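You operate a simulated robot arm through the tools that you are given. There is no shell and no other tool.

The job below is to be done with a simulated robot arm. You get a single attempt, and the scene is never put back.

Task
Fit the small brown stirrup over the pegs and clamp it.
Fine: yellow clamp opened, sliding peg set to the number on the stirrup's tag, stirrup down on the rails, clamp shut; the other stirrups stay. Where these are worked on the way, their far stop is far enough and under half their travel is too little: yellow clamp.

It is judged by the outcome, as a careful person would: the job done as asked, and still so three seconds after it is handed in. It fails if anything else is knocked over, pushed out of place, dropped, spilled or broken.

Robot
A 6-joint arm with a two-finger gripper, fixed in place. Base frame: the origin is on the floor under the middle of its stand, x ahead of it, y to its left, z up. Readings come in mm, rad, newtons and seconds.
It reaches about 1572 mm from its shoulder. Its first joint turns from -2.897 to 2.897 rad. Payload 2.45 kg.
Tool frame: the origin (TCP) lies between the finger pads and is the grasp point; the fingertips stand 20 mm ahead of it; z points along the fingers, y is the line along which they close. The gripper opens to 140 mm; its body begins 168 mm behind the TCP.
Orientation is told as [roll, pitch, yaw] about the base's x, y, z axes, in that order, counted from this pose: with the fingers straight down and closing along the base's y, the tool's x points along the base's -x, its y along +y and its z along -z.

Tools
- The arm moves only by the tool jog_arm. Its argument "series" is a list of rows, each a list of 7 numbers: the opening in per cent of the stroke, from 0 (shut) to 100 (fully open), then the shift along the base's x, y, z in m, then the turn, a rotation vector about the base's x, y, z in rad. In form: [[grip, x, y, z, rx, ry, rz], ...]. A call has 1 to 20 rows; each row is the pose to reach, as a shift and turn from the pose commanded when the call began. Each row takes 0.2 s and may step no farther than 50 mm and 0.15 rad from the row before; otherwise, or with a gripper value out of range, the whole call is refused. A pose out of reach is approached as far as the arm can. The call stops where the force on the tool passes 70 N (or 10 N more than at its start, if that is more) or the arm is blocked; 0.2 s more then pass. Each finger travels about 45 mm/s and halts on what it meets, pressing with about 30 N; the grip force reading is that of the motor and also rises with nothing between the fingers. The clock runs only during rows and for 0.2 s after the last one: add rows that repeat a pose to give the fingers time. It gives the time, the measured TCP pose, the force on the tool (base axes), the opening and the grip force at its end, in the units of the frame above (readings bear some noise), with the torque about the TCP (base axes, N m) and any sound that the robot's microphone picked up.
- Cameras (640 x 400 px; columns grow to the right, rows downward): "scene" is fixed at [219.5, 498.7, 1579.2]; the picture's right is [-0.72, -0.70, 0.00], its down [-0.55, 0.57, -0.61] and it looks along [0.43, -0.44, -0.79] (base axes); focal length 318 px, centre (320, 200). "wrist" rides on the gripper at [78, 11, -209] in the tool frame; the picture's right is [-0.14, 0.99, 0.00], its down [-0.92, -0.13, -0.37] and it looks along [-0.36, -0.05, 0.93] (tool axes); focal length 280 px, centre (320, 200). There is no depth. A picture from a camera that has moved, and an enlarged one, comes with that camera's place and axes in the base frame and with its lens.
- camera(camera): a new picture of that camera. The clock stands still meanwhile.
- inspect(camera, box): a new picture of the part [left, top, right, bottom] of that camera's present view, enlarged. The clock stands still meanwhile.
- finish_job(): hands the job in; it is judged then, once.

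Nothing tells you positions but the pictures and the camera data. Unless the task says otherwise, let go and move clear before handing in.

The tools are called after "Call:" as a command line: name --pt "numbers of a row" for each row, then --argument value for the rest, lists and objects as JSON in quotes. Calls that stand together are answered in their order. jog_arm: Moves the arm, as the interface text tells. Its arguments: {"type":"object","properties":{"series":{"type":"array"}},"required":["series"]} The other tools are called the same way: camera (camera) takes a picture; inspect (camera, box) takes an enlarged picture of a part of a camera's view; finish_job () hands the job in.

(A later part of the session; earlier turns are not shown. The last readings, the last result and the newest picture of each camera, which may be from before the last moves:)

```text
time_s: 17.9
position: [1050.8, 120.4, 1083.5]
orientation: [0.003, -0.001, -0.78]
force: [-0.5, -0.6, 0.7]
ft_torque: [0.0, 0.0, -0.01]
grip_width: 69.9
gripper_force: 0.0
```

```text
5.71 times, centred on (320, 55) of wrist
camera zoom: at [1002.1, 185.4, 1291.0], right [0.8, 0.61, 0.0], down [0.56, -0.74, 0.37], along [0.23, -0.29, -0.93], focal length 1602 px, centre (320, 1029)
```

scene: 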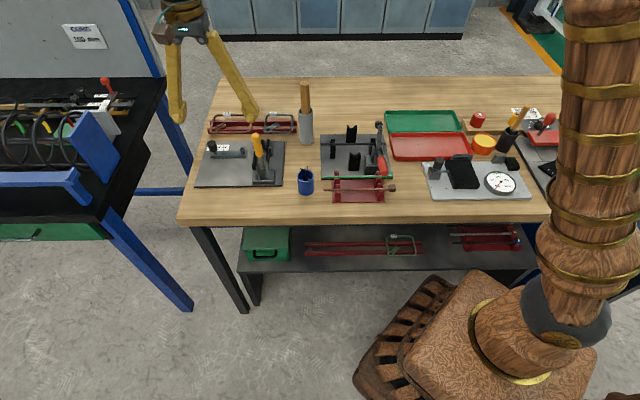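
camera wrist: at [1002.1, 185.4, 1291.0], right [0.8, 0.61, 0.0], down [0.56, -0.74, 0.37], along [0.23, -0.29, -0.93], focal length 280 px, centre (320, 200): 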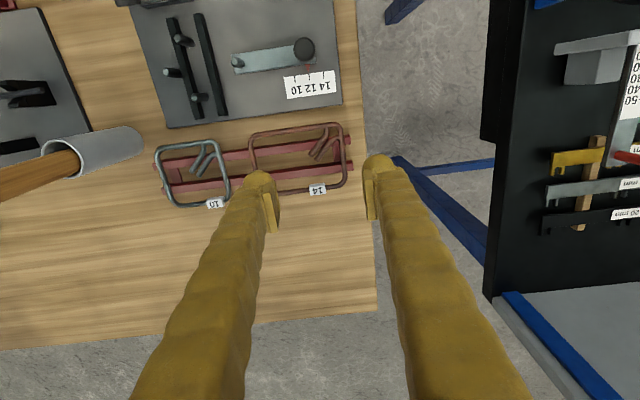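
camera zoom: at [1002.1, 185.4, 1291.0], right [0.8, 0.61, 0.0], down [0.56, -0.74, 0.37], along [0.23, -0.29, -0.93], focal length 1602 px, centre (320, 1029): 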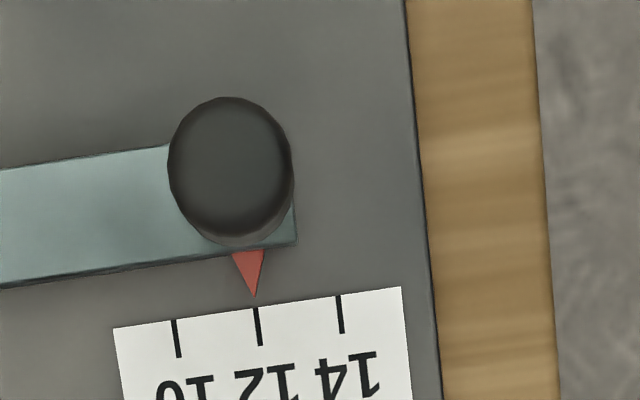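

The red index clearly points at 12, and the ticks are about 20 mm apart. I need to move the slider about 20 mm toward the table's side edge to reach 14, so I'll position over the knob.

Call:
jog_arm --pt "50 -0.03 0.03 0 0 0 -0.002" --pt "50 -0.06 0.06 -0.02 0 0 -0.004" --pt "50 -0.0905 0.0891 -0.05 0 0 -0.005" --pt "50 -0.0905 0.0891 -0.09 0 0 -0.005" --pt "50 -0.0905 0.0891 -0.09 0 0 -0.005"

Call:
inspect --camera "wrist" --box '[240, 120, 400, 260]'

Call:
inspect --camera "scene" --box '[180, 90, 270, 180]'

```text
refused: row 3 steps farther than a row can; nothing moved
```

```text
2.86 times, centred on (320, 190) of wrist
camera zoom: at [1002.1, 185.4, 1291.0], right [0.8, 0.61, 0.0], down [0.56, -0.74, 0.37], along [0.23, -0.29, -0.93], focal length 801 px, centre (320, 229)
```

zoom: 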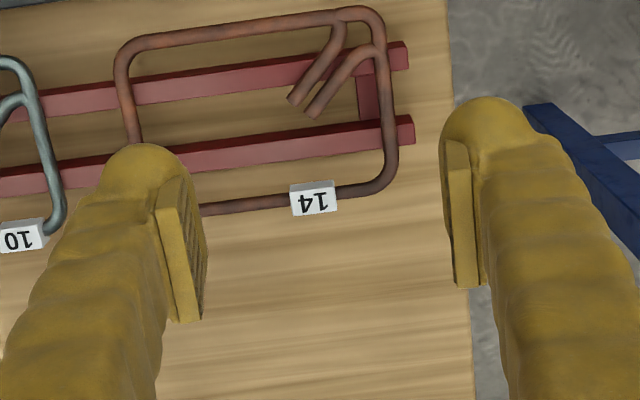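

```text
4.44 times, centred on (225, 135) of scene
camera zoom: at [219.5, 498.7, 1579.2], right [-0.72, -0.7, 0.0], down [-0.55, 0.57, -0.61], along [0.43, -0.44, -0.79], focal length 1413 px, centre (742, 489)
```

zoom: 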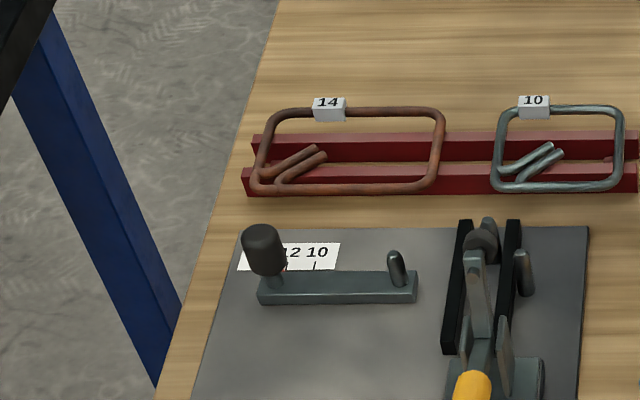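

Call:
jog_arm --pt "50 -0.03 0.03 0 0 0 -0.002" --pt "50 -0.06 0.06 -0.02 0 0 -0.004" --pt "50 -0.0905 0.0891 -0.035 0 0 -0.005" --pt "50 -0.0905 0.0891 -0.075 0 0 -0.005" --pt "50 -0.0905 0.0891 -0.09 0 0 -0.005" --pt "50 -0.0905 0.0891 -0.09 0 0 -0.005"

Call:
inspect --camera "wrist" --box '[240, 120, 400, 260]'

Call:
inspect --camera "scene" --box '[180, 90, 270, 180]'

```text
time_s: 19.3
position: [960.1, 209.6, 994.3]
orientation: [0.002, -0.002, -0.787]
force: [-0.2, 0.1, -0.3]
ft_torque: [-0.03, -0.03, 0.02]
grip_width: 70.2
gripper_force: 0.0
```

```text
2.86 times, centred on (320, 190) of wrist
camera zoom: at [912.0, 275.6, 1202.9], right [0.8, 0.6, 0.0], down [0.56, -0.74, 0.37], along [0.23, -0.29, -0.93], focal length 801 px, centre (320, 229)
```

zoom: 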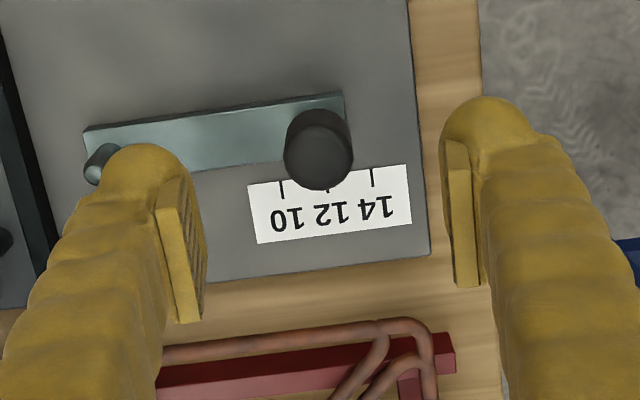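

```text
4.44 times, centred on (225, 135) of scene
camera zoom: at [219.5, 498.7, 1579.2], right [-0.72, -0.7, 0.0], down [-0.55, 0.57, -0.61], along [0.43, -0.44, -0.79], focal length 1413 px, centre (742, 489)
```

zoom: 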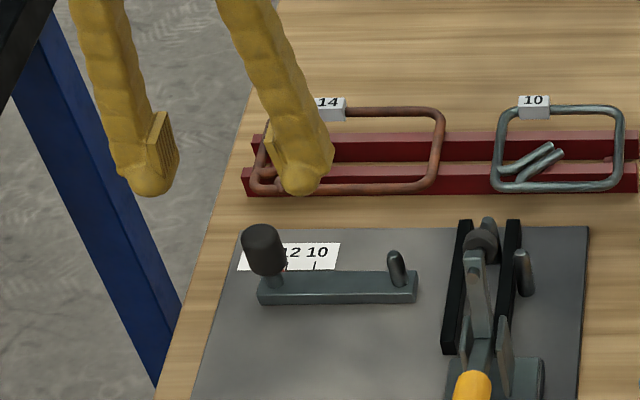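

Call:
jog_arm --pt "50 0 0 -0.04 0 0 0" --pt "50 0 0 -0.06 0 0 0" --pt "50 0 0 -0.072 0 0 0" --pt "35 0 0 -0.072 0 0 0" --pt "20 0 0 -0.072 0 0 0" --pt "12 0 0 -0.072 0 0 0" --pt "12 0 0 -0.072 0 0 0" --pt "12 0 0 -0.072 0 0 0"

Call:
inspect --camera "wrist" --box '[240, 120, 400, 260]'

Call:
inspect --camera "scene" --box '[180, 90, 270, 180]'

```text
time_s: 21.1
position: [960.4, 211.1, 922.9]
orientation: [0.001, -0.002, -0.786]
force: [-4.9, -3.6, -1.9]
ft_torque: [-0.01, 0.07, -0.03]
grip_width: 24.7
gripper_force: 44.7
```

```text
2.86 times, centred on (320, 190) of wrist
camera zoom: at [911.9, 276.0, 1131.5], right [0.8, 0.6, 0.0], down [0.56, -0.74, 0.37], along [0.22, -0.29, -0.93], focal length 801 px, centre (320, 229)
```

zoom: 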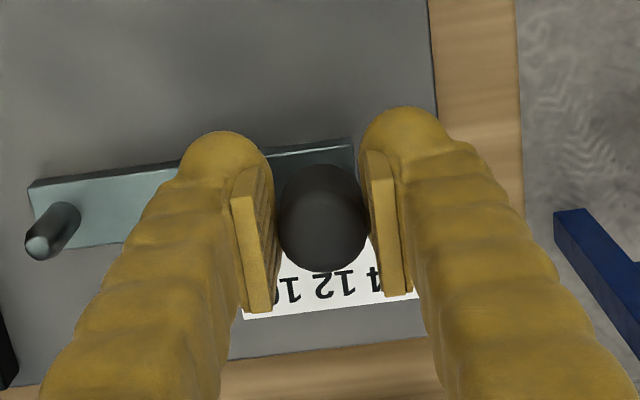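

```text
4.44 times, centred on (225, 135) of scene
camera zoom: at [219.5, 498.7, 1579.2], right [-0.72, -0.7, 0.0], down [-0.55, 0.57, -0.61], along [0.43, -0.44, -0.79], focal length 1413 px, centre (742, 489)
```

zoom: 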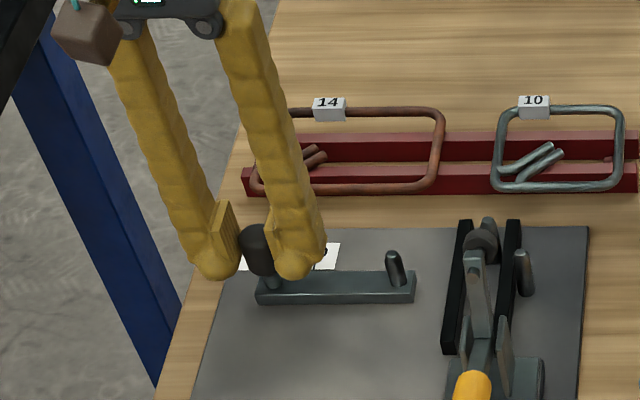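

Call:
jog_arm --pt "12 0.0035 0.0035 0 0 0 0" --pt "12 0.007 0.007 0 0 0 0" --pt "12 0.0106 0.0106 0 0 0 0" --pt "12 0.0141 0.0141 0 0 0 0" --pt "12 0.0141 0.0141 0 0 0 0"

Call:
inspect --camera "scene" --box '[190, 130, 260, 180]'

Call:
inspect --camera "wrist" --box '[240, 120, 400, 260]'

```text
time_s: 22.3
position: [974.2, 226.7, 923.9]
orientation: [0.004, -0.002, -0.786]
force: [-7.0, -1.5, 12.9]
ft_torque: [-0.03, 0.1, -0.01]
grip_width: 24.7
gripper_force: 45.4
```

```text
8.00 times, centred on (225, 155) of scene
camera zoom: at [219.5, 498.7, 1579.2], right [-0.72, -0.7, 0.0], down [-0.55, 0.57, -0.61], along [0.43, -0.44, -0.79], focal length 2543 px, centre (1080, 560)
```

zoom: 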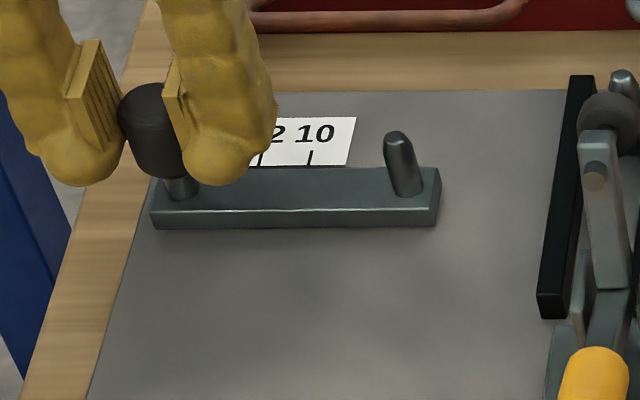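

```text
2.86 times, centred on (320, 190) of wrist
camera zoom: at [926.4, 290.7, 1131.4], right [0.8, 0.6, 0.0], down [0.56, -0.74, 0.37], along [0.23, -0.29, -0.93], focal length 801 px, centre (320, 229)
```

zoom: 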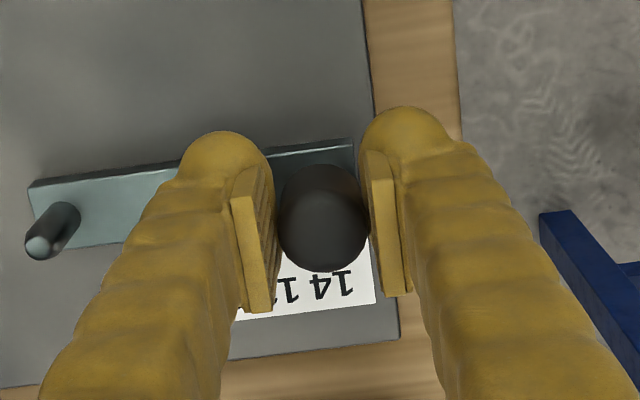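

The slider moved with the knob. I'll release, rise straight up, and check the index from the back.

Call:
jog_arm --pt "25 0 0 0 0 0 0" --pt "45 0 0 0 0 0 0" --pt "50 0 0 0 0 0 0" --pt "50 0 0 0.03 0 0 0" --pt "50 0 0 0.07 0 0 0" --pt "50 0 0 0.11 0 0 0" --pt "50 0.02 -0.02 0.15 0 0 0" --pt "50 0.05 -0.05 0.16 0 0 0" --pt "50 0.076 -0.084 0.16 0 0 0" --pt "50 0.076 -0.104 0.16 0 0 0" --pt "50 0.076 -0.104 0.16 0 0 0"

Call:
camera --camera "wrist"

Call:
inspect --camera "wrist" --box '[280, 20, 360, 90]'

```text
time_s: 24.7
position: [1052.1, 120.4, 1083.7]
orientation: [0.001, -0.003, -0.788]
force: [-0.8, 0.1, 0.4]
ft_torque: [-0.04, -0.03, -0.01]
grip_width: 70.1
gripper_force: 0.0
```

```text
taken
camera wrist: at [1003.4, 185.7, 1291.6], right [0.8, 0.6, 0.0], down [0.56, -0.74, 0.37], along [0.23, -0.29, -0.93], focal length 280 px, centre (320, 200)
```

wrist: 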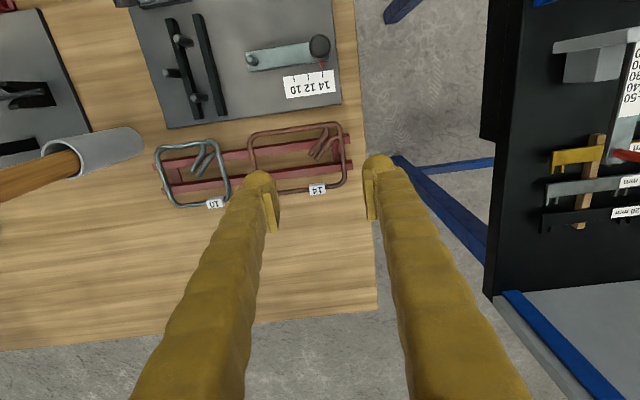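

```text
5.71 times, centred on (320, 55) of wrist
camera zoom: at [1003.4, 185.7, 1291.6], right [0.8, 0.6, 0.0], down [0.56, -0.74, 0.37], along [0.23, -0.29, -0.93], focal length 1602 px, centre (320, 1029)
```

zoom: 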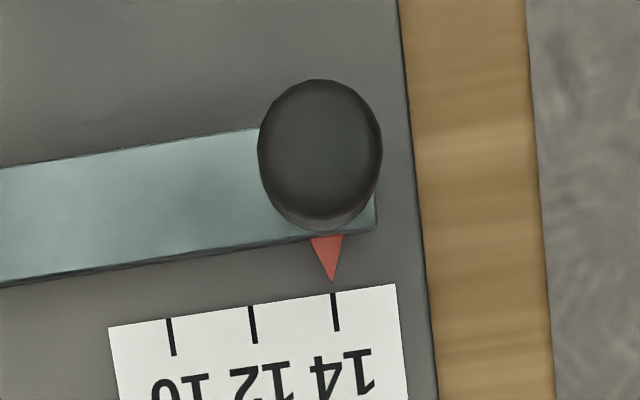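

The index points exactly at 14. Next I'll rotate the gripper so that it closes across the stirrup's long sides, and hover over the brown stirrup to measure it.

Call:
jog_arm --pt "50 -0.002 -0.002 0 0 0 0.143" --pt "50 -0.004 -0.004 0 0 0 0.286" --pt "50 -0.007 -0.007 0 0 0 0.428" --pt "50 -0.009 -0.009 0 0 0 0.571" --pt "50 -0.011 -0.011 0 0 0 0.714" --pt "60 -0.013 -0.013 0 0 0 0.857" --pt "70 -0.016 -0.016 0 0 0 1.0" --pt "80 -0.018 -0.018 0 0 0 1.142" --pt "90 -0.02 -0.02 0 0 0 1.285" --pt "100 -0.022 -0.022 0 0 0 1.428" --pt "100 -0.0248 -0.0248 0 0 0 1.571" --pt "100 -0.0248 -0.0248 0 0 0 1.571"

Call:
camera --camera "wrist"

Call:
camera --camera "scene"

```text
time_s: 27.3
position: [1027.1, 95.8, 1083.2]
orientation: [0.005, -0.004, 0.786]
force: [0.7, 0.6, 0.4]
ft_torque: [-0.01, -0.01, -0.01]
grip_width: 140.0
gripper_force: 0.1
```

```text
taken
camera wrist: at [963.4, 49.4, 1291.2], right [-0.6, 0.8, 0.0], down [0.74, 0.56, 0.37], along [0.29, 0.23, -0.93], focal length 280 px, centre (320, 200)
```

wrist: 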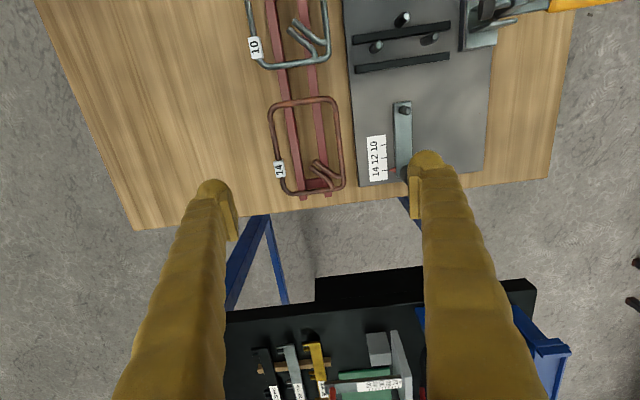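

```text
taken
```

scene: 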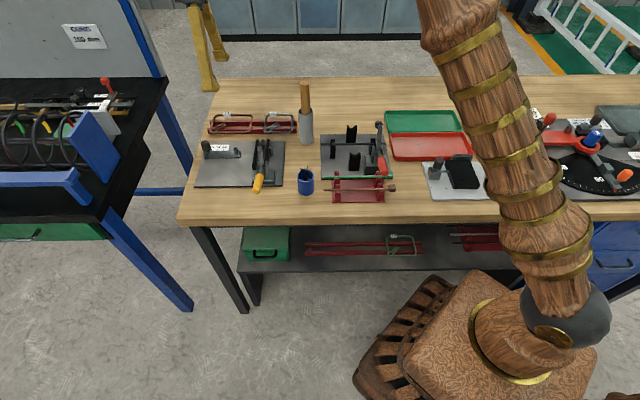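

Call:
inspect --camera "wrist" --box '[255, 85, 365, 205]'

Call:
inspect --camera "wrist" --box '[345, 0, 465, 130]'

```text
3.33 times, centred on (310, 145) of wrist
camera zoom: at [963.4, 49.4, 1291.2], right [-0.6, 0.8, 0.0], down [0.74, 0.56, 0.37], along [0.29, 0.23, -0.93], focal length 935 px, centre (353, 383)
```

zoom: 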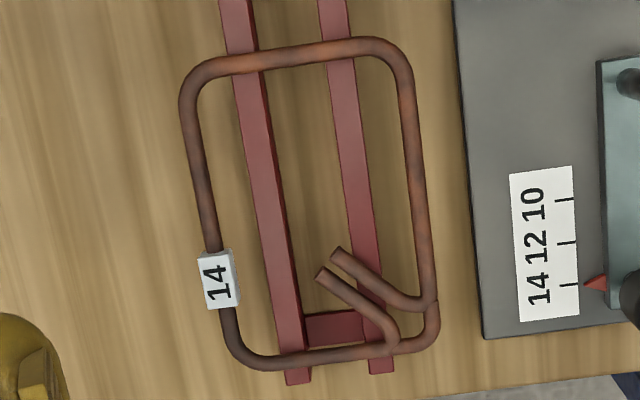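

```text
3.08 times, centred on (405, 65) of wrist
camera zoom: at [963.4, 49.4, 1291.2], right [-0.6, 0.8, 0.0], down [0.74, 0.56, 0.37], along [0.29, 0.23, -0.93], focal length 863 px, centre (58, 615)
```

zoom: 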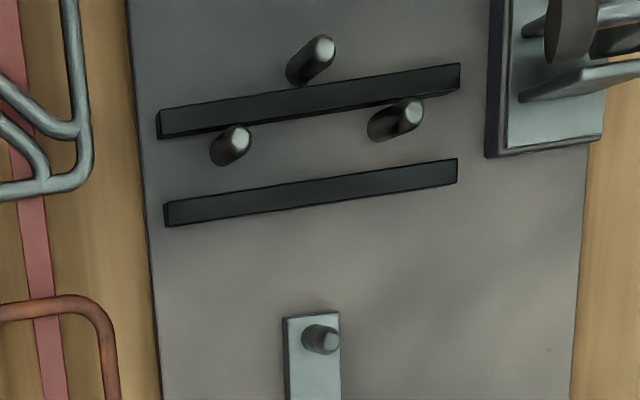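

Call:
inspect --camera "wrist" --box '[185, 170, 245, 245]'

Call:
inspect --camera "scene" --box '[180, 20, 250, 100]'

```text
5.33 times, centred on (215, 208) of wrist
camera zoom: at [963.4, 49.4, 1291.2], right [-0.6, 0.8, 0.0], down [0.74, 0.56, 0.37], along [0.29, 0.23, -0.93], focal length 1495 px, centre (880, 160)
```

zoom: 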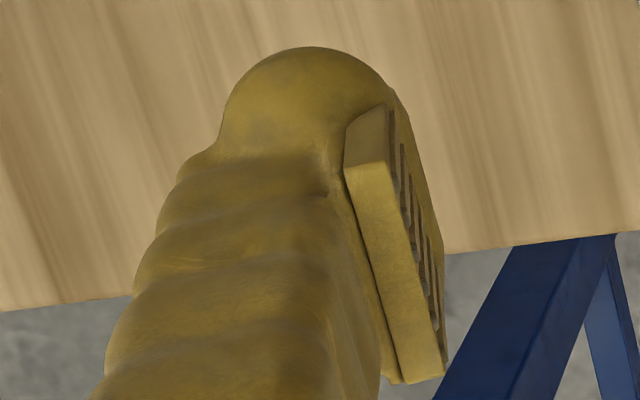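

```text
5.00 times, centred on (215, 60) of scene
camera zoom: at [219.5, 498.7, 1579.2], right [-0.72, -0.7, 0.0], down [-0.55, 0.57, -0.61], along [0.43, -0.44, -0.79], focal length 1590 px, centre (845, 900)
```

zoom: 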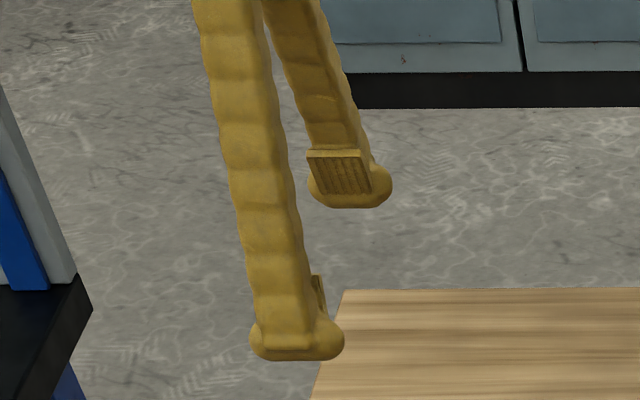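

The pegs, rails and stirrup are now measured: all four pegs go inside the stirrup, whose long sides rest on the rails. I'll shift above the grasp point near the tag, so the fingers will clear the rails later, and go lower to refine.

Call:
jog_arm --pt "100 0.015 0.003 -0.03 0 0 0" --pt "95 0.0311 0.0054 -0.06 0 0 0" --pt "90 0.0311 0.0054 -0.1 0 0 0" --pt "86 0.0311 0.0054 -0.12 0 0 0" --pt "86 0.0311 0.0054 -0.12 0 0 0"

Call:
camera --camera "wrist"

Call:
inspect --camera "wrist" --box '[200, 60, 440, 240]'

Call:
inspect --camera "scene" --box '[180, 60, 270, 150]'

```text
time_s: 28.5
position: [1059.8, 99.9, 961.6]
orientation: [0.002, -0.002, 0.785]
force: [-0.4, -0.2, -0.2]
ft_torque: [-0.01, 0.01, -0.02]
grip_width: 120.5
gripper_force: 0.0
```

```text
taken
camera wrist: at [996.0, 54.5, 1170.5], right [-0.6, 0.8, 0.0], down [0.74, 0.56, 0.37], along [0.29, 0.23, -0.93], focal length 280 px, centre (320, 200)
```

wrist: 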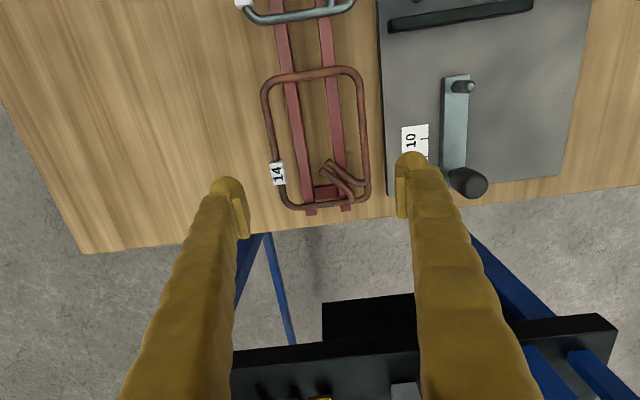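

```text
2.22 times, centred on (320, 150) of wrist
camera zoom: at [996.0, 54.5, 1170.5], right [-0.6, 0.8, 0.0], down [0.74, 0.56, 0.37], along [0.29, 0.23, -0.93], focal length 623 px, centre (320, 311)
```

zoom: 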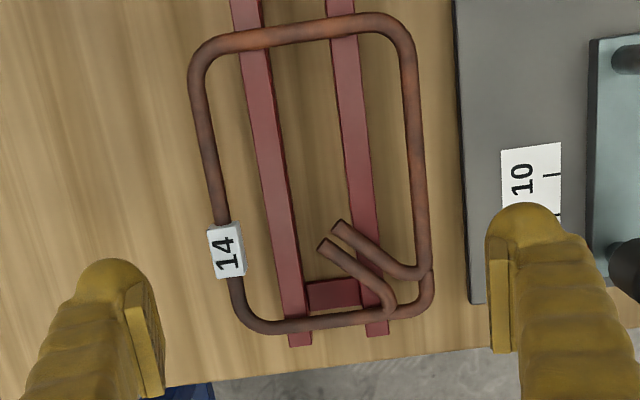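

```text
4.44 times, centred on (225, 105) of scene
camera zoom: at [219.5, 498.7, 1579.2], right [-0.72, -0.7, 0.0], down [-0.55, 0.57, -0.61], along [0.43, -0.44, -0.79], focal length 1413 px, centre (742, 622)
```

zoom: 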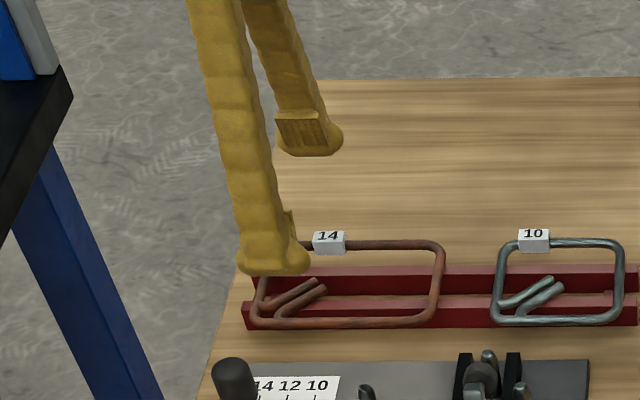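

The grasp line is well centred on the stirrup at its tag. I'll descend in stages while watching the force.

Call:
jog_arm --pt "86 0 0 -0.03 0 0 0" --pt "86 0 0 -0.055 0 0 0" --pt "86 0 0 -0.055 0 0 0"

Call:
inspect --camera "wrist" --box '[200, 60, 440, 240]'

Call:
inspect --camera "scene" --box '[195, 95, 260, 150]'

```text
time_s: 29.3
position: [1058.0, 99.6, 907.0]
orientation: [0.003, -0.004, 0.783]
force: [-0.1, 0.4, -0.1]
ft_torque: [-0.02, 0.01, 0.03]
grip_width: 120.6
gripper_force: 0.0
```

```text
2.22 times, centred on (320, 150) of wrist
camera zoom: at [995.0, 54.1, 1115.6], right [-0.6, 0.8, 0.0], down [0.74, 0.56, 0.37], along [0.29, 0.23, -0.93], focal length 623 px, centre (320, 311)
```

zoom: 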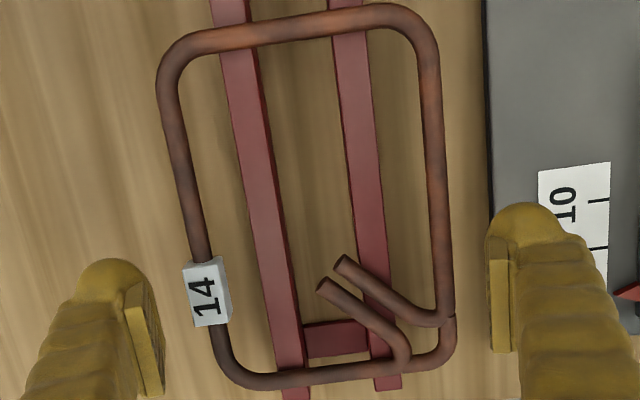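

```text
7.27 times, centred on (228, 122) of scene
camera zoom: at [219.5, 498.7, 1579.2], right [-0.72, -0.7, 0.0], down [-0.55, 0.57, -0.61], along [0.43, -0.44, -0.79], focal length 2312 px, centre (993, 764)
```

zoom: 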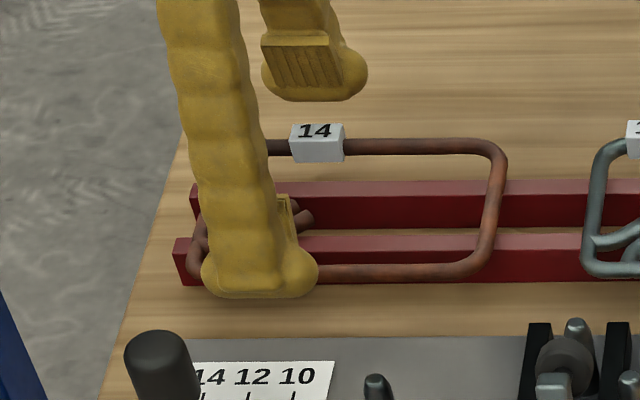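

Call:
jog_arm --pt "86 0 0 -0.01 0 0 0" --pt "86 0 0 -0.015 0 0 0" --pt "86 0 0 -0.018 0 0 0" --pt "86 0 0 -0.018 0 0 0"

Call:
inspect --camera "scene" --box '[195, 95, 260, 150]'

Call:
inspect --camera "wrist" --box '[180, 90, 460, 265]'

```text
time_s: 30.3
position: [1058.2, 101.7, 889.1]
orientation: [0.004, -0.002, 0.784]
force: [-0.4, -0.3, -0.6]
ft_torque: [0.0, 0.01, -0.01]
grip_width: 120.1
gripper_force: 0.0
```

```text
7.27 times, centred on (228, 122) of scene
camera zoom: at [219.5, 498.7, 1579.2], right [-0.72, -0.7, 0.0], down [-0.55, 0.57, -0.61], along [0.43, -0.44, -0.79], focal length 2312 px, centre (993, 764)
```

zoom: 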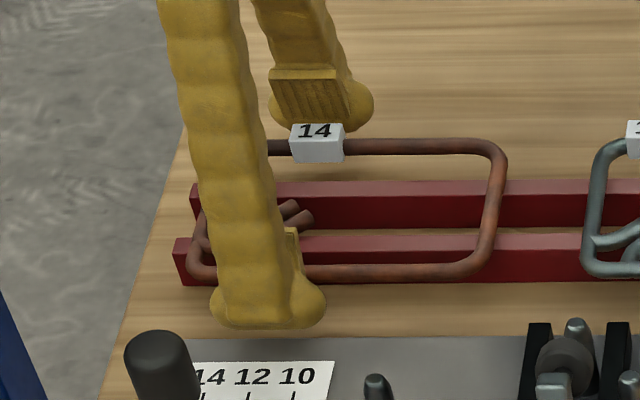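

```text
2.29 times, centred on (320, 178) of wrist
camera zoom: at [995.0, 55.1, 1097.7], right [-0.6, 0.8, 0.0], down [0.74, 0.56, 0.37], along [0.29, 0.23, -0.93], focal length 641 px, centre (320, 251)
```

zoom: 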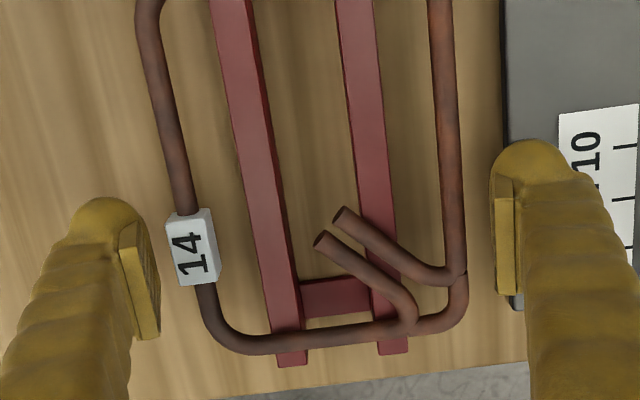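

Call:
jog_arm --pt "86 0 0 -0.002 0 0 0" --pt "86 0 0 -0.004 0 0 0" --pt "86 0 0 -0.004 0 0 0"

Call:
inspect --camera "scene" --box '[205, 105, 255, 150]'

```text
time_s: 31.1
position: [1056.8, 101.3, 885.4]
orientation: [0.004, -0.004, 0.784]
force: [-0.3, -0.5, -0.3]
ft_torque: [0.03, 0.01, 0.0]
grip_width: 120.3
gripper_force: 0.1
```

```text
8.89 times, centred on (230, 128) of scene
camera zoom: at [219.5, 498.7, 1579.2], right [-0.72, -0.7, 0.0], down [-0.55, 0.57, -0.61], along [0.43, -0.44, -0.79], focal length 2826 px, centre (1120, 844)
```

zoom: 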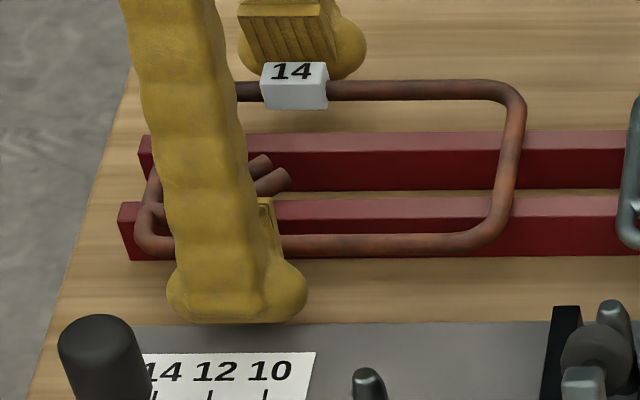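

Call:
jog_arm --pt "80 0 0 0 0 0 0" --pt "77 0 0 0 0 0 0" --pt "75 0 0 0 0 0 0" --pt "73 0 0 0 0 0 0" --pt "71 0 0 0 0 0 0" --pt "69 0 0 0 0 0 0" --pt "67 0 0 0 0 0 0"

Call:
inspect --camera "scene" --box '[205, 105, 255, 150]'

Call:
inspect --camera "wrist" --box '[180, 90, 460, 265]'

```text
time_s: 32.7
position: [1058.9, 102.2, 886.0]
orientation: [0.002, -0.002, 0.784]
force: [0.8, -0.9, 3.3]
ft_torque: [0.02, 0.1, 0.06]
grip_width: 103.0
gripper_force: 30.1
```

```text
8.89 times, centred on (230, 128) of scene
camera zoom: at [219.5, 498.7, 1579.2], right [-0.72, -0.7, 0.0], down [-0.55, 0.57, -0.61], along [0.43, -0.44, -0.79], focal length 2826 px, centre (1120, 844)
```

zoom: 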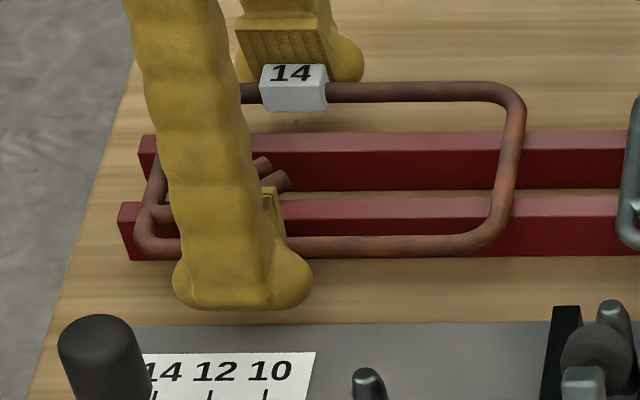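

```text
2.29 times, centred on (320, 178) of wrist
camera zoom: at [994.5, 55.1, 1094.5], right [-0.6, 0.8, 0.0], down [0.74, 0.56, 0.37], along [0.29, 0.23, -0.93], focal length 641 px, centre (320, 251)
```

zoom: 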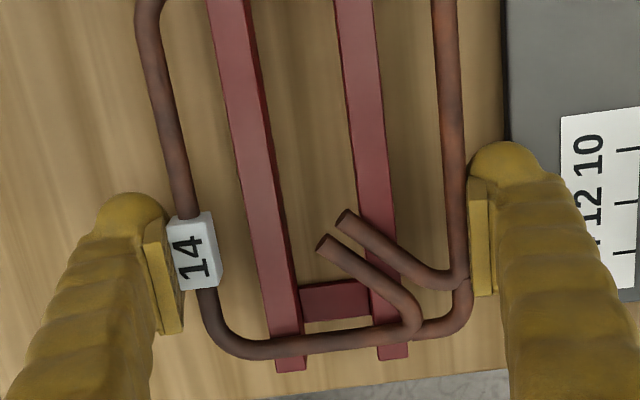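

Both fingers are seated at 103 mm, matching the wire plus tag. I'll firm the grip and lift a little to test the hold.

Call:
jog_arm --pt "60 0 0 0 0 0 0" --pt "55 0 0 0 0 0 0" --pt "55 0 0 0.005 0 0 0" --pt "55 0 0 0.012 0 0 0" --pt "55 0 0 0.02 0 0 0" --pt "55 0 0 0.02 0 0 0"

Call:
inspect --camera "scene" --box '[205, 105, 255, 150]'

Call:
inspect --camera "wrist" --box '[180, 90, 460, 265]'

```text
time_s: 34.1
position: [1059.7, 100.0, 909.5]
orientation: [-0.002, -0.006, 0.784]
force: [11.8, -11.1, 36.5]
ft_torque: [-1.24, -0.67, 0.18]
grip_width: 76.6
gripper_force: 10.9
```

```text
8.89 times, centred on (230, 128) of scene
camera zoom: at [219.5, 498.7, 1579.2], right [-0.72, -0.7, 0.0], down [-0.55, 0.57, -0.61], along [0.43, -0.44, -0.79], focal length 2826 px, centre (1120, 844)
```

zoom: 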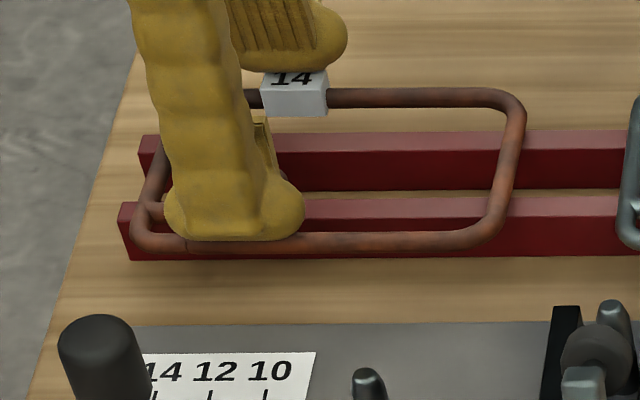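

```text
2.29 times, centred on (320, 178) of wrist
camera zoom: at [994.3, 54.4, 1118.0], right [-0.6, 0.8, 0.0], down [0.74, 0.56, 0.37], along [0.3, 0.22, -0.93], focal length 641 px, centre (320, 251)
```

zoom: 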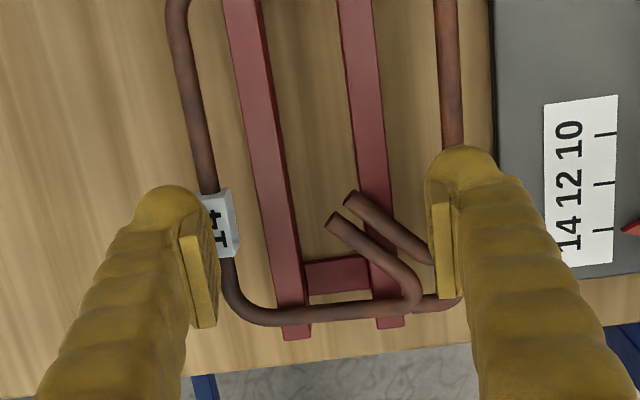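

The grip slipped: the splayed fingertips slid off over the wires, and the stirrup is still on its rack. I'll rise off it and rethink the grasp.

Call:
jog_arm --pt "55 0 0 0.02 0 0 0" --pt "55 0 0 0.05 0 0 0" --pt "55 0 0 0.09 0 0 0" --pt "55 0 0 0.09 0 0 0"

Call:
camera --camera "wrist"

Call:
inspect --camera "wrist" --box '[220, 60, 420, 260]'

Call:
inspect --camera "scene" --box '[195, 100, 305, 145]'

```text
time_s: 35.1
position: [1057.5, 103.0, 996.8]
orientation: [0.004, -0.001, 0.781]
force: [-0.9, 0.5, -0.1]
ft_torque: [0.02, -0.01, 0.01]
grip_width: 77.2
gripper_force: 0.0
```

```text
taken
camera wrist: at [993.2, 56.8, 1204.2], right [-0.6, 0.8, 0.0], down [0.74, 0.56, 0.37], along [0.29, 0.23, -0.93], focal length 280 px, centre (320, 200)
```

wrist: 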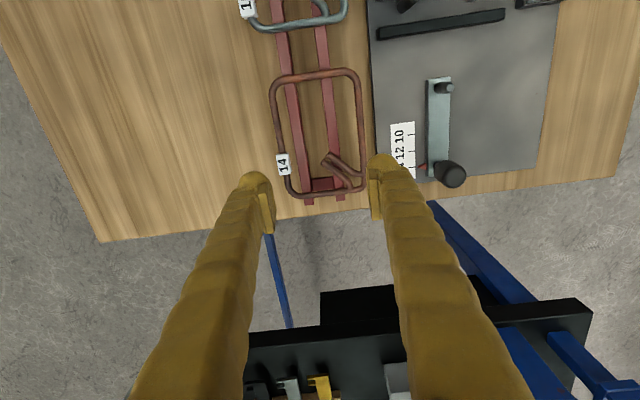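

```text
2.00 times, centred on (320, 160) of wrist
camera zoom: at [993.2, 56.8, 1204.2], right [-0.6, 0.8, 0.0], down [0.74, 0.56, 0.37], along [0.29, 0.23, -0.93], focal length 561 px, centre (320, 280)
```

zoom: 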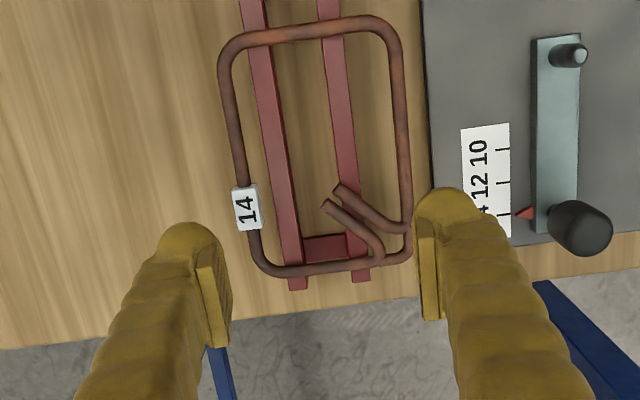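

```text
5.82 times, centred on (250, 122) of scene
camera zoom: at [219.5, 498.7, 1579.2], right [-0.72, -0.7, 0.0], down [-0.55, 0.57, -0.61], along [0.43, -0.44, -0.79], focal length 1850 px, centre (727, 651)
```

zoom: 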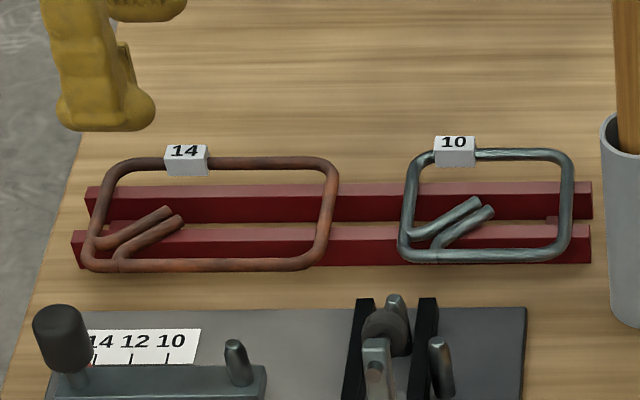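

Call:
inspect --camera "wrist" --box '[235, 165, 285, 240]'

Call:
inspect --camera "wrist" --box '[360, 150, 410, 225]'

Call:
inspect --camera "scene" --box '[180, 50, 240, 130]'

```text
5.33 times, centred on (260, 202) of wrist
camera zoom: at [993.2, 56.8, 1204.2], right [-0.6, 0.8, 0.0], down [0.74, 0.56, 0.37], along [0.29, 0.23, -0.93], focal length 1495 px, centre (640, 187)
```

zoom: 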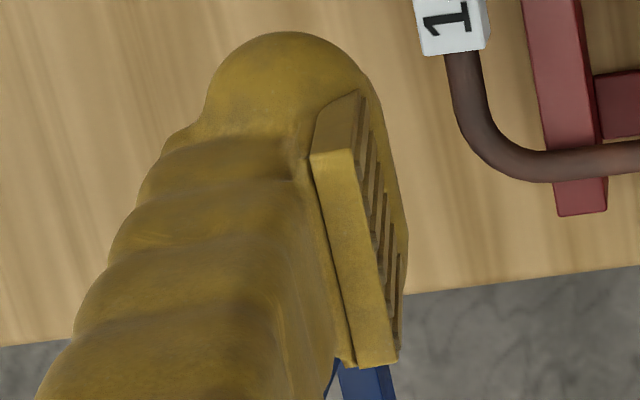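

```text
5.33 times, centred on (385, 188) of wrist
camera zoom: at [993.2, 56.8, 1204.2], right [-0.6, 0.8, 0.0], down [0.74, 0.56, 0.37], along [0.29, 0.23, -0.93], focal length 1495 px, centre (-27, 267)
```

zoom: 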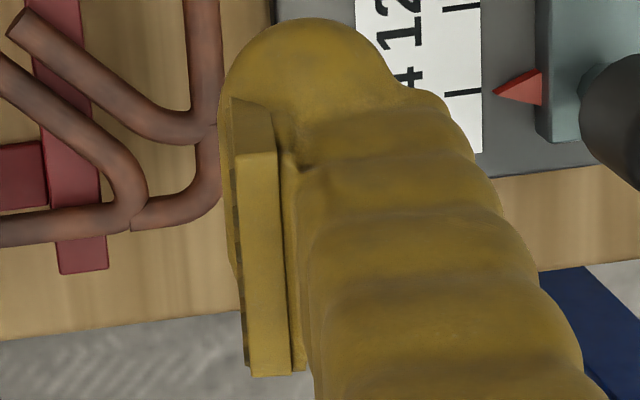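

```text
5.00 times, centred on (210, 90) of scene
camera zoom: at [219.5, 498.7, 1579.2], right [-0.72, -0.7, 0.0], down [-0.55, 0.57, -0.61], along [0.43, -0.44, -0.79], focal length 1590 px, centre (870, 750)
```

zoom: 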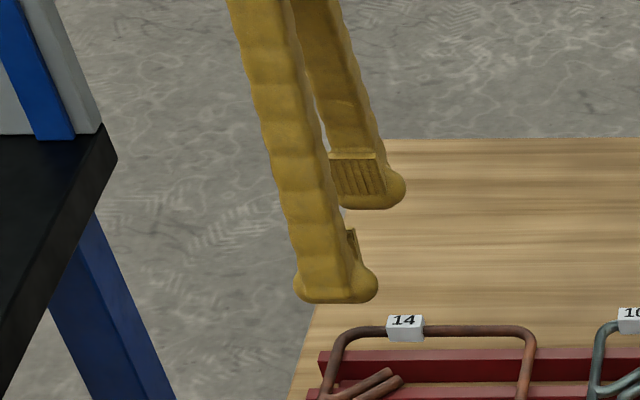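

I see why it slipped: the flat pads end about 3 mm past the TCP, and the wire lay on the rounded tips. I need a deeper grip, but the plate edge blocks the front finger there. I'll first slide the stirrup about 20 mm back on its rack, away from the plate.

Call:
jog_arm --pt "70 -0.008 -0.009 0 0 0 0" --pt "85 -0.0151 -0.0182 0 0 0 0.002" --pt "93 -0.0151 -0.0182 -0.02 0 0 0.002" --pt "93 -0.0151 -0.0182 -0.05 0 0 0.002" --pt "93 -0.0151 -0.0182 -0.065 0 0 0.002" --pt "93 -0.0151 -0.0182 -0.065 0 0 0.002"

Call:
inspect --camera "wrist" --box '[180, 60, 460, 260]'

Call:
inspect --camera "scene" --box '[195, 95, 275, 150]'

```text
time_s: 36.5
position: [1041.5, 83.4, 931.2]
orientation: [0.001, -0.003, 0.786]
force: [0.6, 0.1, 0.7]
ft_torque: [0.03, 0.01, 0.0]
grip_width: 130.1
gripper_force: 0.0
```

```text
2.00 times, centred on (320, 160) of wrist
camera zoom: at [978.5, 37.5, 1139.1], right [-0.6, 0.8, 0.0], down [0.74, 0.56, 0.37], along [0.29, 0.23, -0.93], focal length 561 px, centre (320, 280)
```

zoom: 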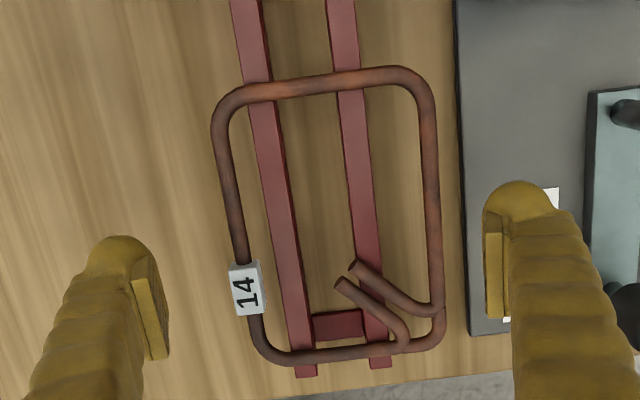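

```text
7.27 times, centred on (235, 122) of scene
camera zoom: at [219.5, 498.7, 1579.2], right [-0.72, -0.7, 0.0], down [-0.55, 0.57, -0.61], along [0.43, -0.44, -0.79], focal length 2312 px, centre (938, 764)
```

zoom: 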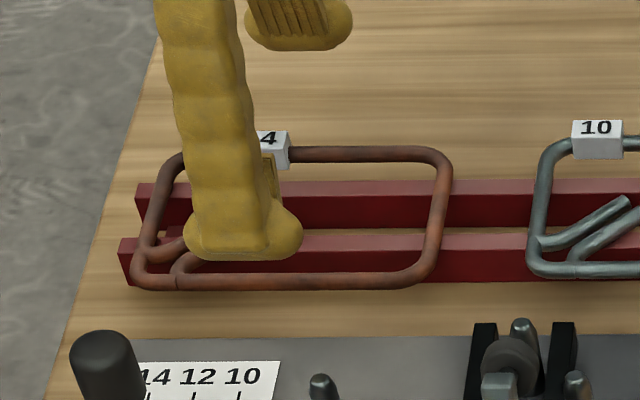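

Call:
jog_arm --pt "93 0 0 -0.02 0 0 0" --pt "93 0 0 -0.035 0 0 0" --pt "93 0 0 -0.042 0 0 0" --pt "93 0 0 -0.046 0 0 0" --pt "93 0 0 -0.046 0 0 0"

Call:
inspect --camera "wrist" --box '[160, 90, 480, 290]'

Call:
inspect --camera "scene" --box '[195, 95, 275, 150]'

```text
time_s: 37.7
position: [1042.3, 83.2, 884.0]
orientation: [0.004, 0.0, 0.786]
force: [0.4, 0.1, 0.2]
ft_torque: [-0.01, -0.01, 0.01]
grip_width: 130.2
gripper_force: 0.0
```

```text
2.00 times, centred on (320, 190) of wrist
camera zoom: at [978.9, 36.4, 1092.4], right [-0.6, 0.8, 0.0], down [0.74, 0.56, 0.37], along [0.29, 0.23, -0.93], focal length 561 px, centre (320, 220)
```

zoom: 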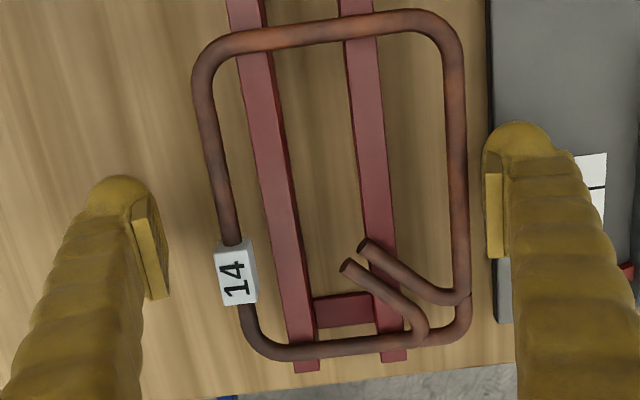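

```text
7.27 times, centred on (235, 122) of scene
camera zoom: at [219.5, 498.7, 1579.2], right [-0.72, -0.7, 0.0], down [-0.55, 0.57, -0.61], along [0.43, -0.44, -0.79], focal length 2312 px, centre (938, 764)
```

zoom: 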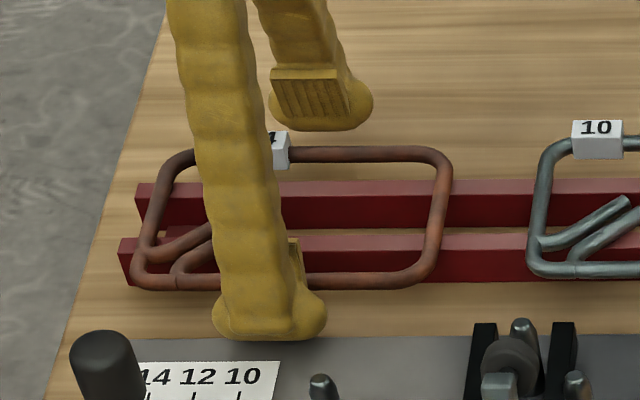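

Call:
jog_arm --pt "93 0.0035 -0.0035 0 0 0 0" --pt "93 0.007 -0.007 0 0 0 0" --pt "93 0.0105 -0.0105 0 0 0 0" --pt "93 0.014 -0.014 0 0 0 0" --pt "93 0.0165 -0.0165 0 0 0 0" --pt "93 0.019 -0.019 0 0 0 0" --pt "93 0.019 -0.019 0 0 0 0"

Call:
inspect --camera "wrist" --box '[160, 90, 480, 290]'

Call:
inspect --camera "scene" --box '[195, 95, 305, 150]'

```text
time_s: 39.3
position: [1061.7, 62.7, 883.6]
orientation: [0.004, -0.002, 0.786]
force: [-0.9, 1.5, 0.0]
ft_torque: [0.01, -0.03, 0.02]
grip_width: 130.3
gripper_force: 0.0
```

```text
2.00 times, centred on (320, 190) of wrist
camera zoom: at [998.0, 17.1, 1092.6], right [-0.6, 0.8, 0.0], down [0.74, 0.56, 0.37], along [0.29, 0.23, -0.93], focal length 561 px, centre (320, 220)
```

zoom: 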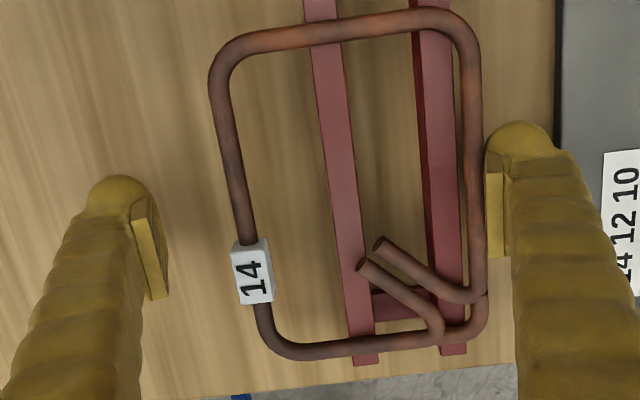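

```text
5.82 times, centred on (250, 122) of scene
camera zoom: at [219.5, 498.7, 1579.2], right [-0.72, -0.7, 0.0], down [-0.55, 0.57, -0.61], along [0.43, -0.44, -0.79], focal length 1850 px, centre (727, 651)
```

zoom: 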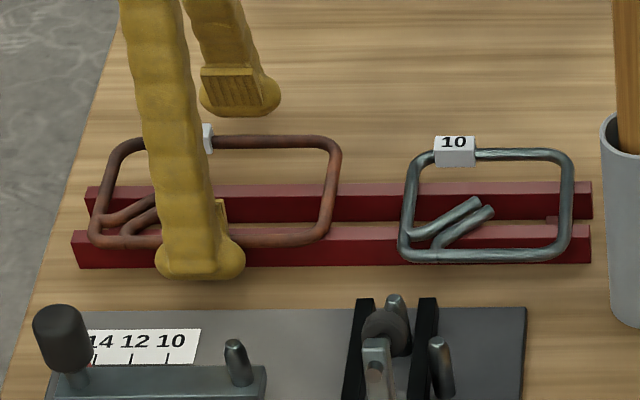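

The stirrup slid back cleanly and the front finger now clears the plate. I'll re-centre on the tag position and narrow the opening for a deeper descent.

Call:
jog_arm --pt "93 -0.0098 0.0098 0 0 0 0" --pt "93 0.0 0.02 0 0 0 0" --pt "88 0.0079 0.0274 0 0 0 0" --pt "82 0.0079 0.0274 0 0 0 0" --pt "79 0.0079 0.0274 0 0 0 0" --pt "79 0.0079 0.0274 0 0 0 0"

Call:
inspect --camera "wrist" --box '[160, 90, 480, 290]'

Call:
inspect --camera "scene" --box '[195, 95, 275, 150]'

```text
time_s: 40.7
position: [1070.0, 90.7, 883.8]
orientation: [0.002, -0.002, 0.786]
force: [-0.9, 0.3, -0.3]
ft_torque: [0.04, -0.04, -0.01]
grip_width: 110.7
gripper_force: 0.1
```

```text
2.00 times, centred on (320, 190) of wrist
camera zoom: at [1005.9, 45.5, 1092.7], right [-0.6, 0.8, 0.0], down [0.74, 0.56, 0.37], along [0.29, 0.23, -0.93], focal length 561 px, centre (320, 220)
```

zoom: 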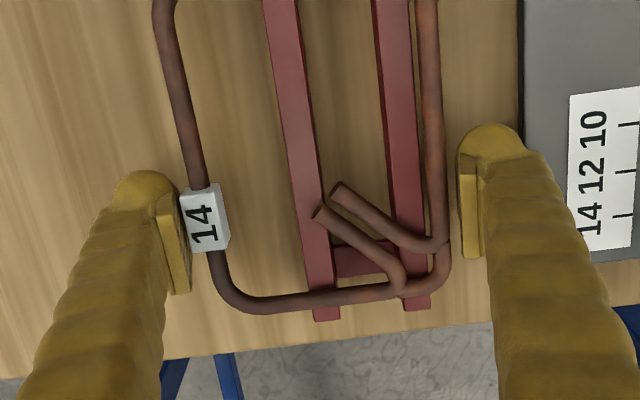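

```text
7.27 times, centred on (235, 122) of scene
camera zoom: at [219.5, 498.7, 1579.2], right [-0.72, -0.7, 0.0], down [-0.55, 0.57, -0.61], along [0.43, -0.44, -0.79], focal length 2312 px, centre (938, 764)
```

zoom: 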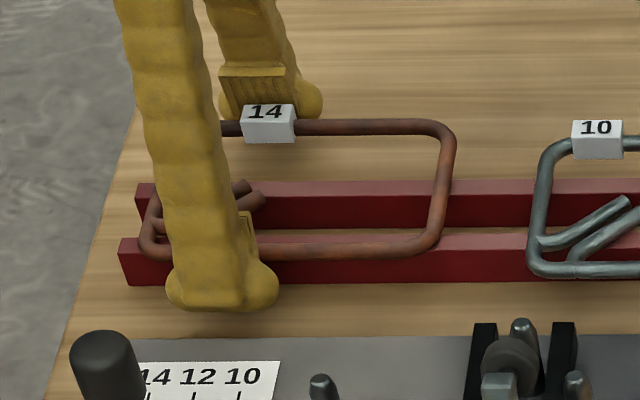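

Call:
jog_arm --pt "79 0.0011 -0.0011 0 0 0 0" --pt "79 0.0011 -0.0011 -0.003 0 0 0" --pt "79 0.0011 -0.0011 -0.006 0 0 0" --pt "79 0.0011 -0.0011 -0.006 0 0 0"

Call:
inspect --camera "wrist" --box '[160, 90, 480, 290]'

```text
time_s: 41.7
position: [1070.6, 89.4, 877.6]
orientation: [0.004, -0.002, 0.787]
force: [-0.4, -0.1, 0.1]
ft_torque: [-0.04, -0.04, -0.02]
grip_width: 110.4
gripper_force: 0.2
```

```text
2.00 times, centred on (320, 190) of wrist
camera zoom: at [1006.9, 43.9, 1086.8], right [-0.6, 0.8, 0.0], down [0.74, 0.56, 0.37], along [0.29, 0.23, -0.93], focal length 561 px, centre (320, 220)
```

zoom: 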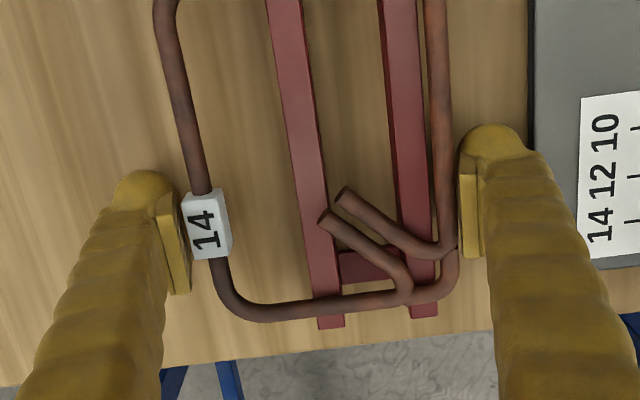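

Call:
jog_arm --pt "79 0 0 -0.002 0 0 0" --pt "79 0 0 -0.004 0 0 0" --pt "79 0 0 -0.004 0 0 0"

Call:
inspect --camera "scene" --box '[200, 95, 260, 145]'

```text
time_s: 42.5
position: [1070.1, 89.7, 875.4]
orientation: [0.002, -0.005, 0.784]
force: [-1.1, -0.8, 7.3]
ft_torque: [-0.35, -0.28, -0.09]
grip_width: 110.5
gripper_force: 0.1
```

```text
8.00 times, centred on (230, 120) of scene
camera zoom: at [219.5, 498.7, 1579.2], right [-0.72, -0.7, 0.0], down [-0.55, 0.57, -0.61], along [0.43, -0.44, -0.79], focal length 2543 px, centre (1040, 840)
```

zoom: 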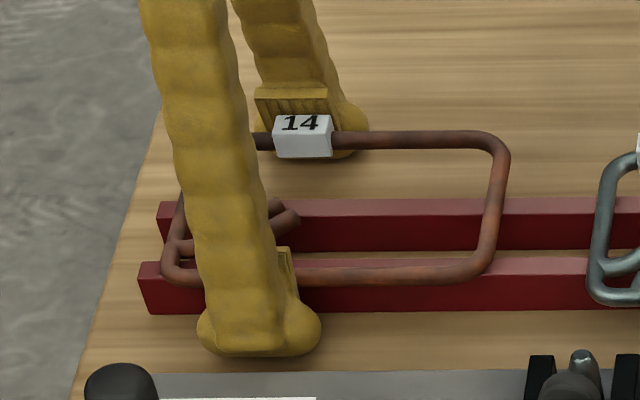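

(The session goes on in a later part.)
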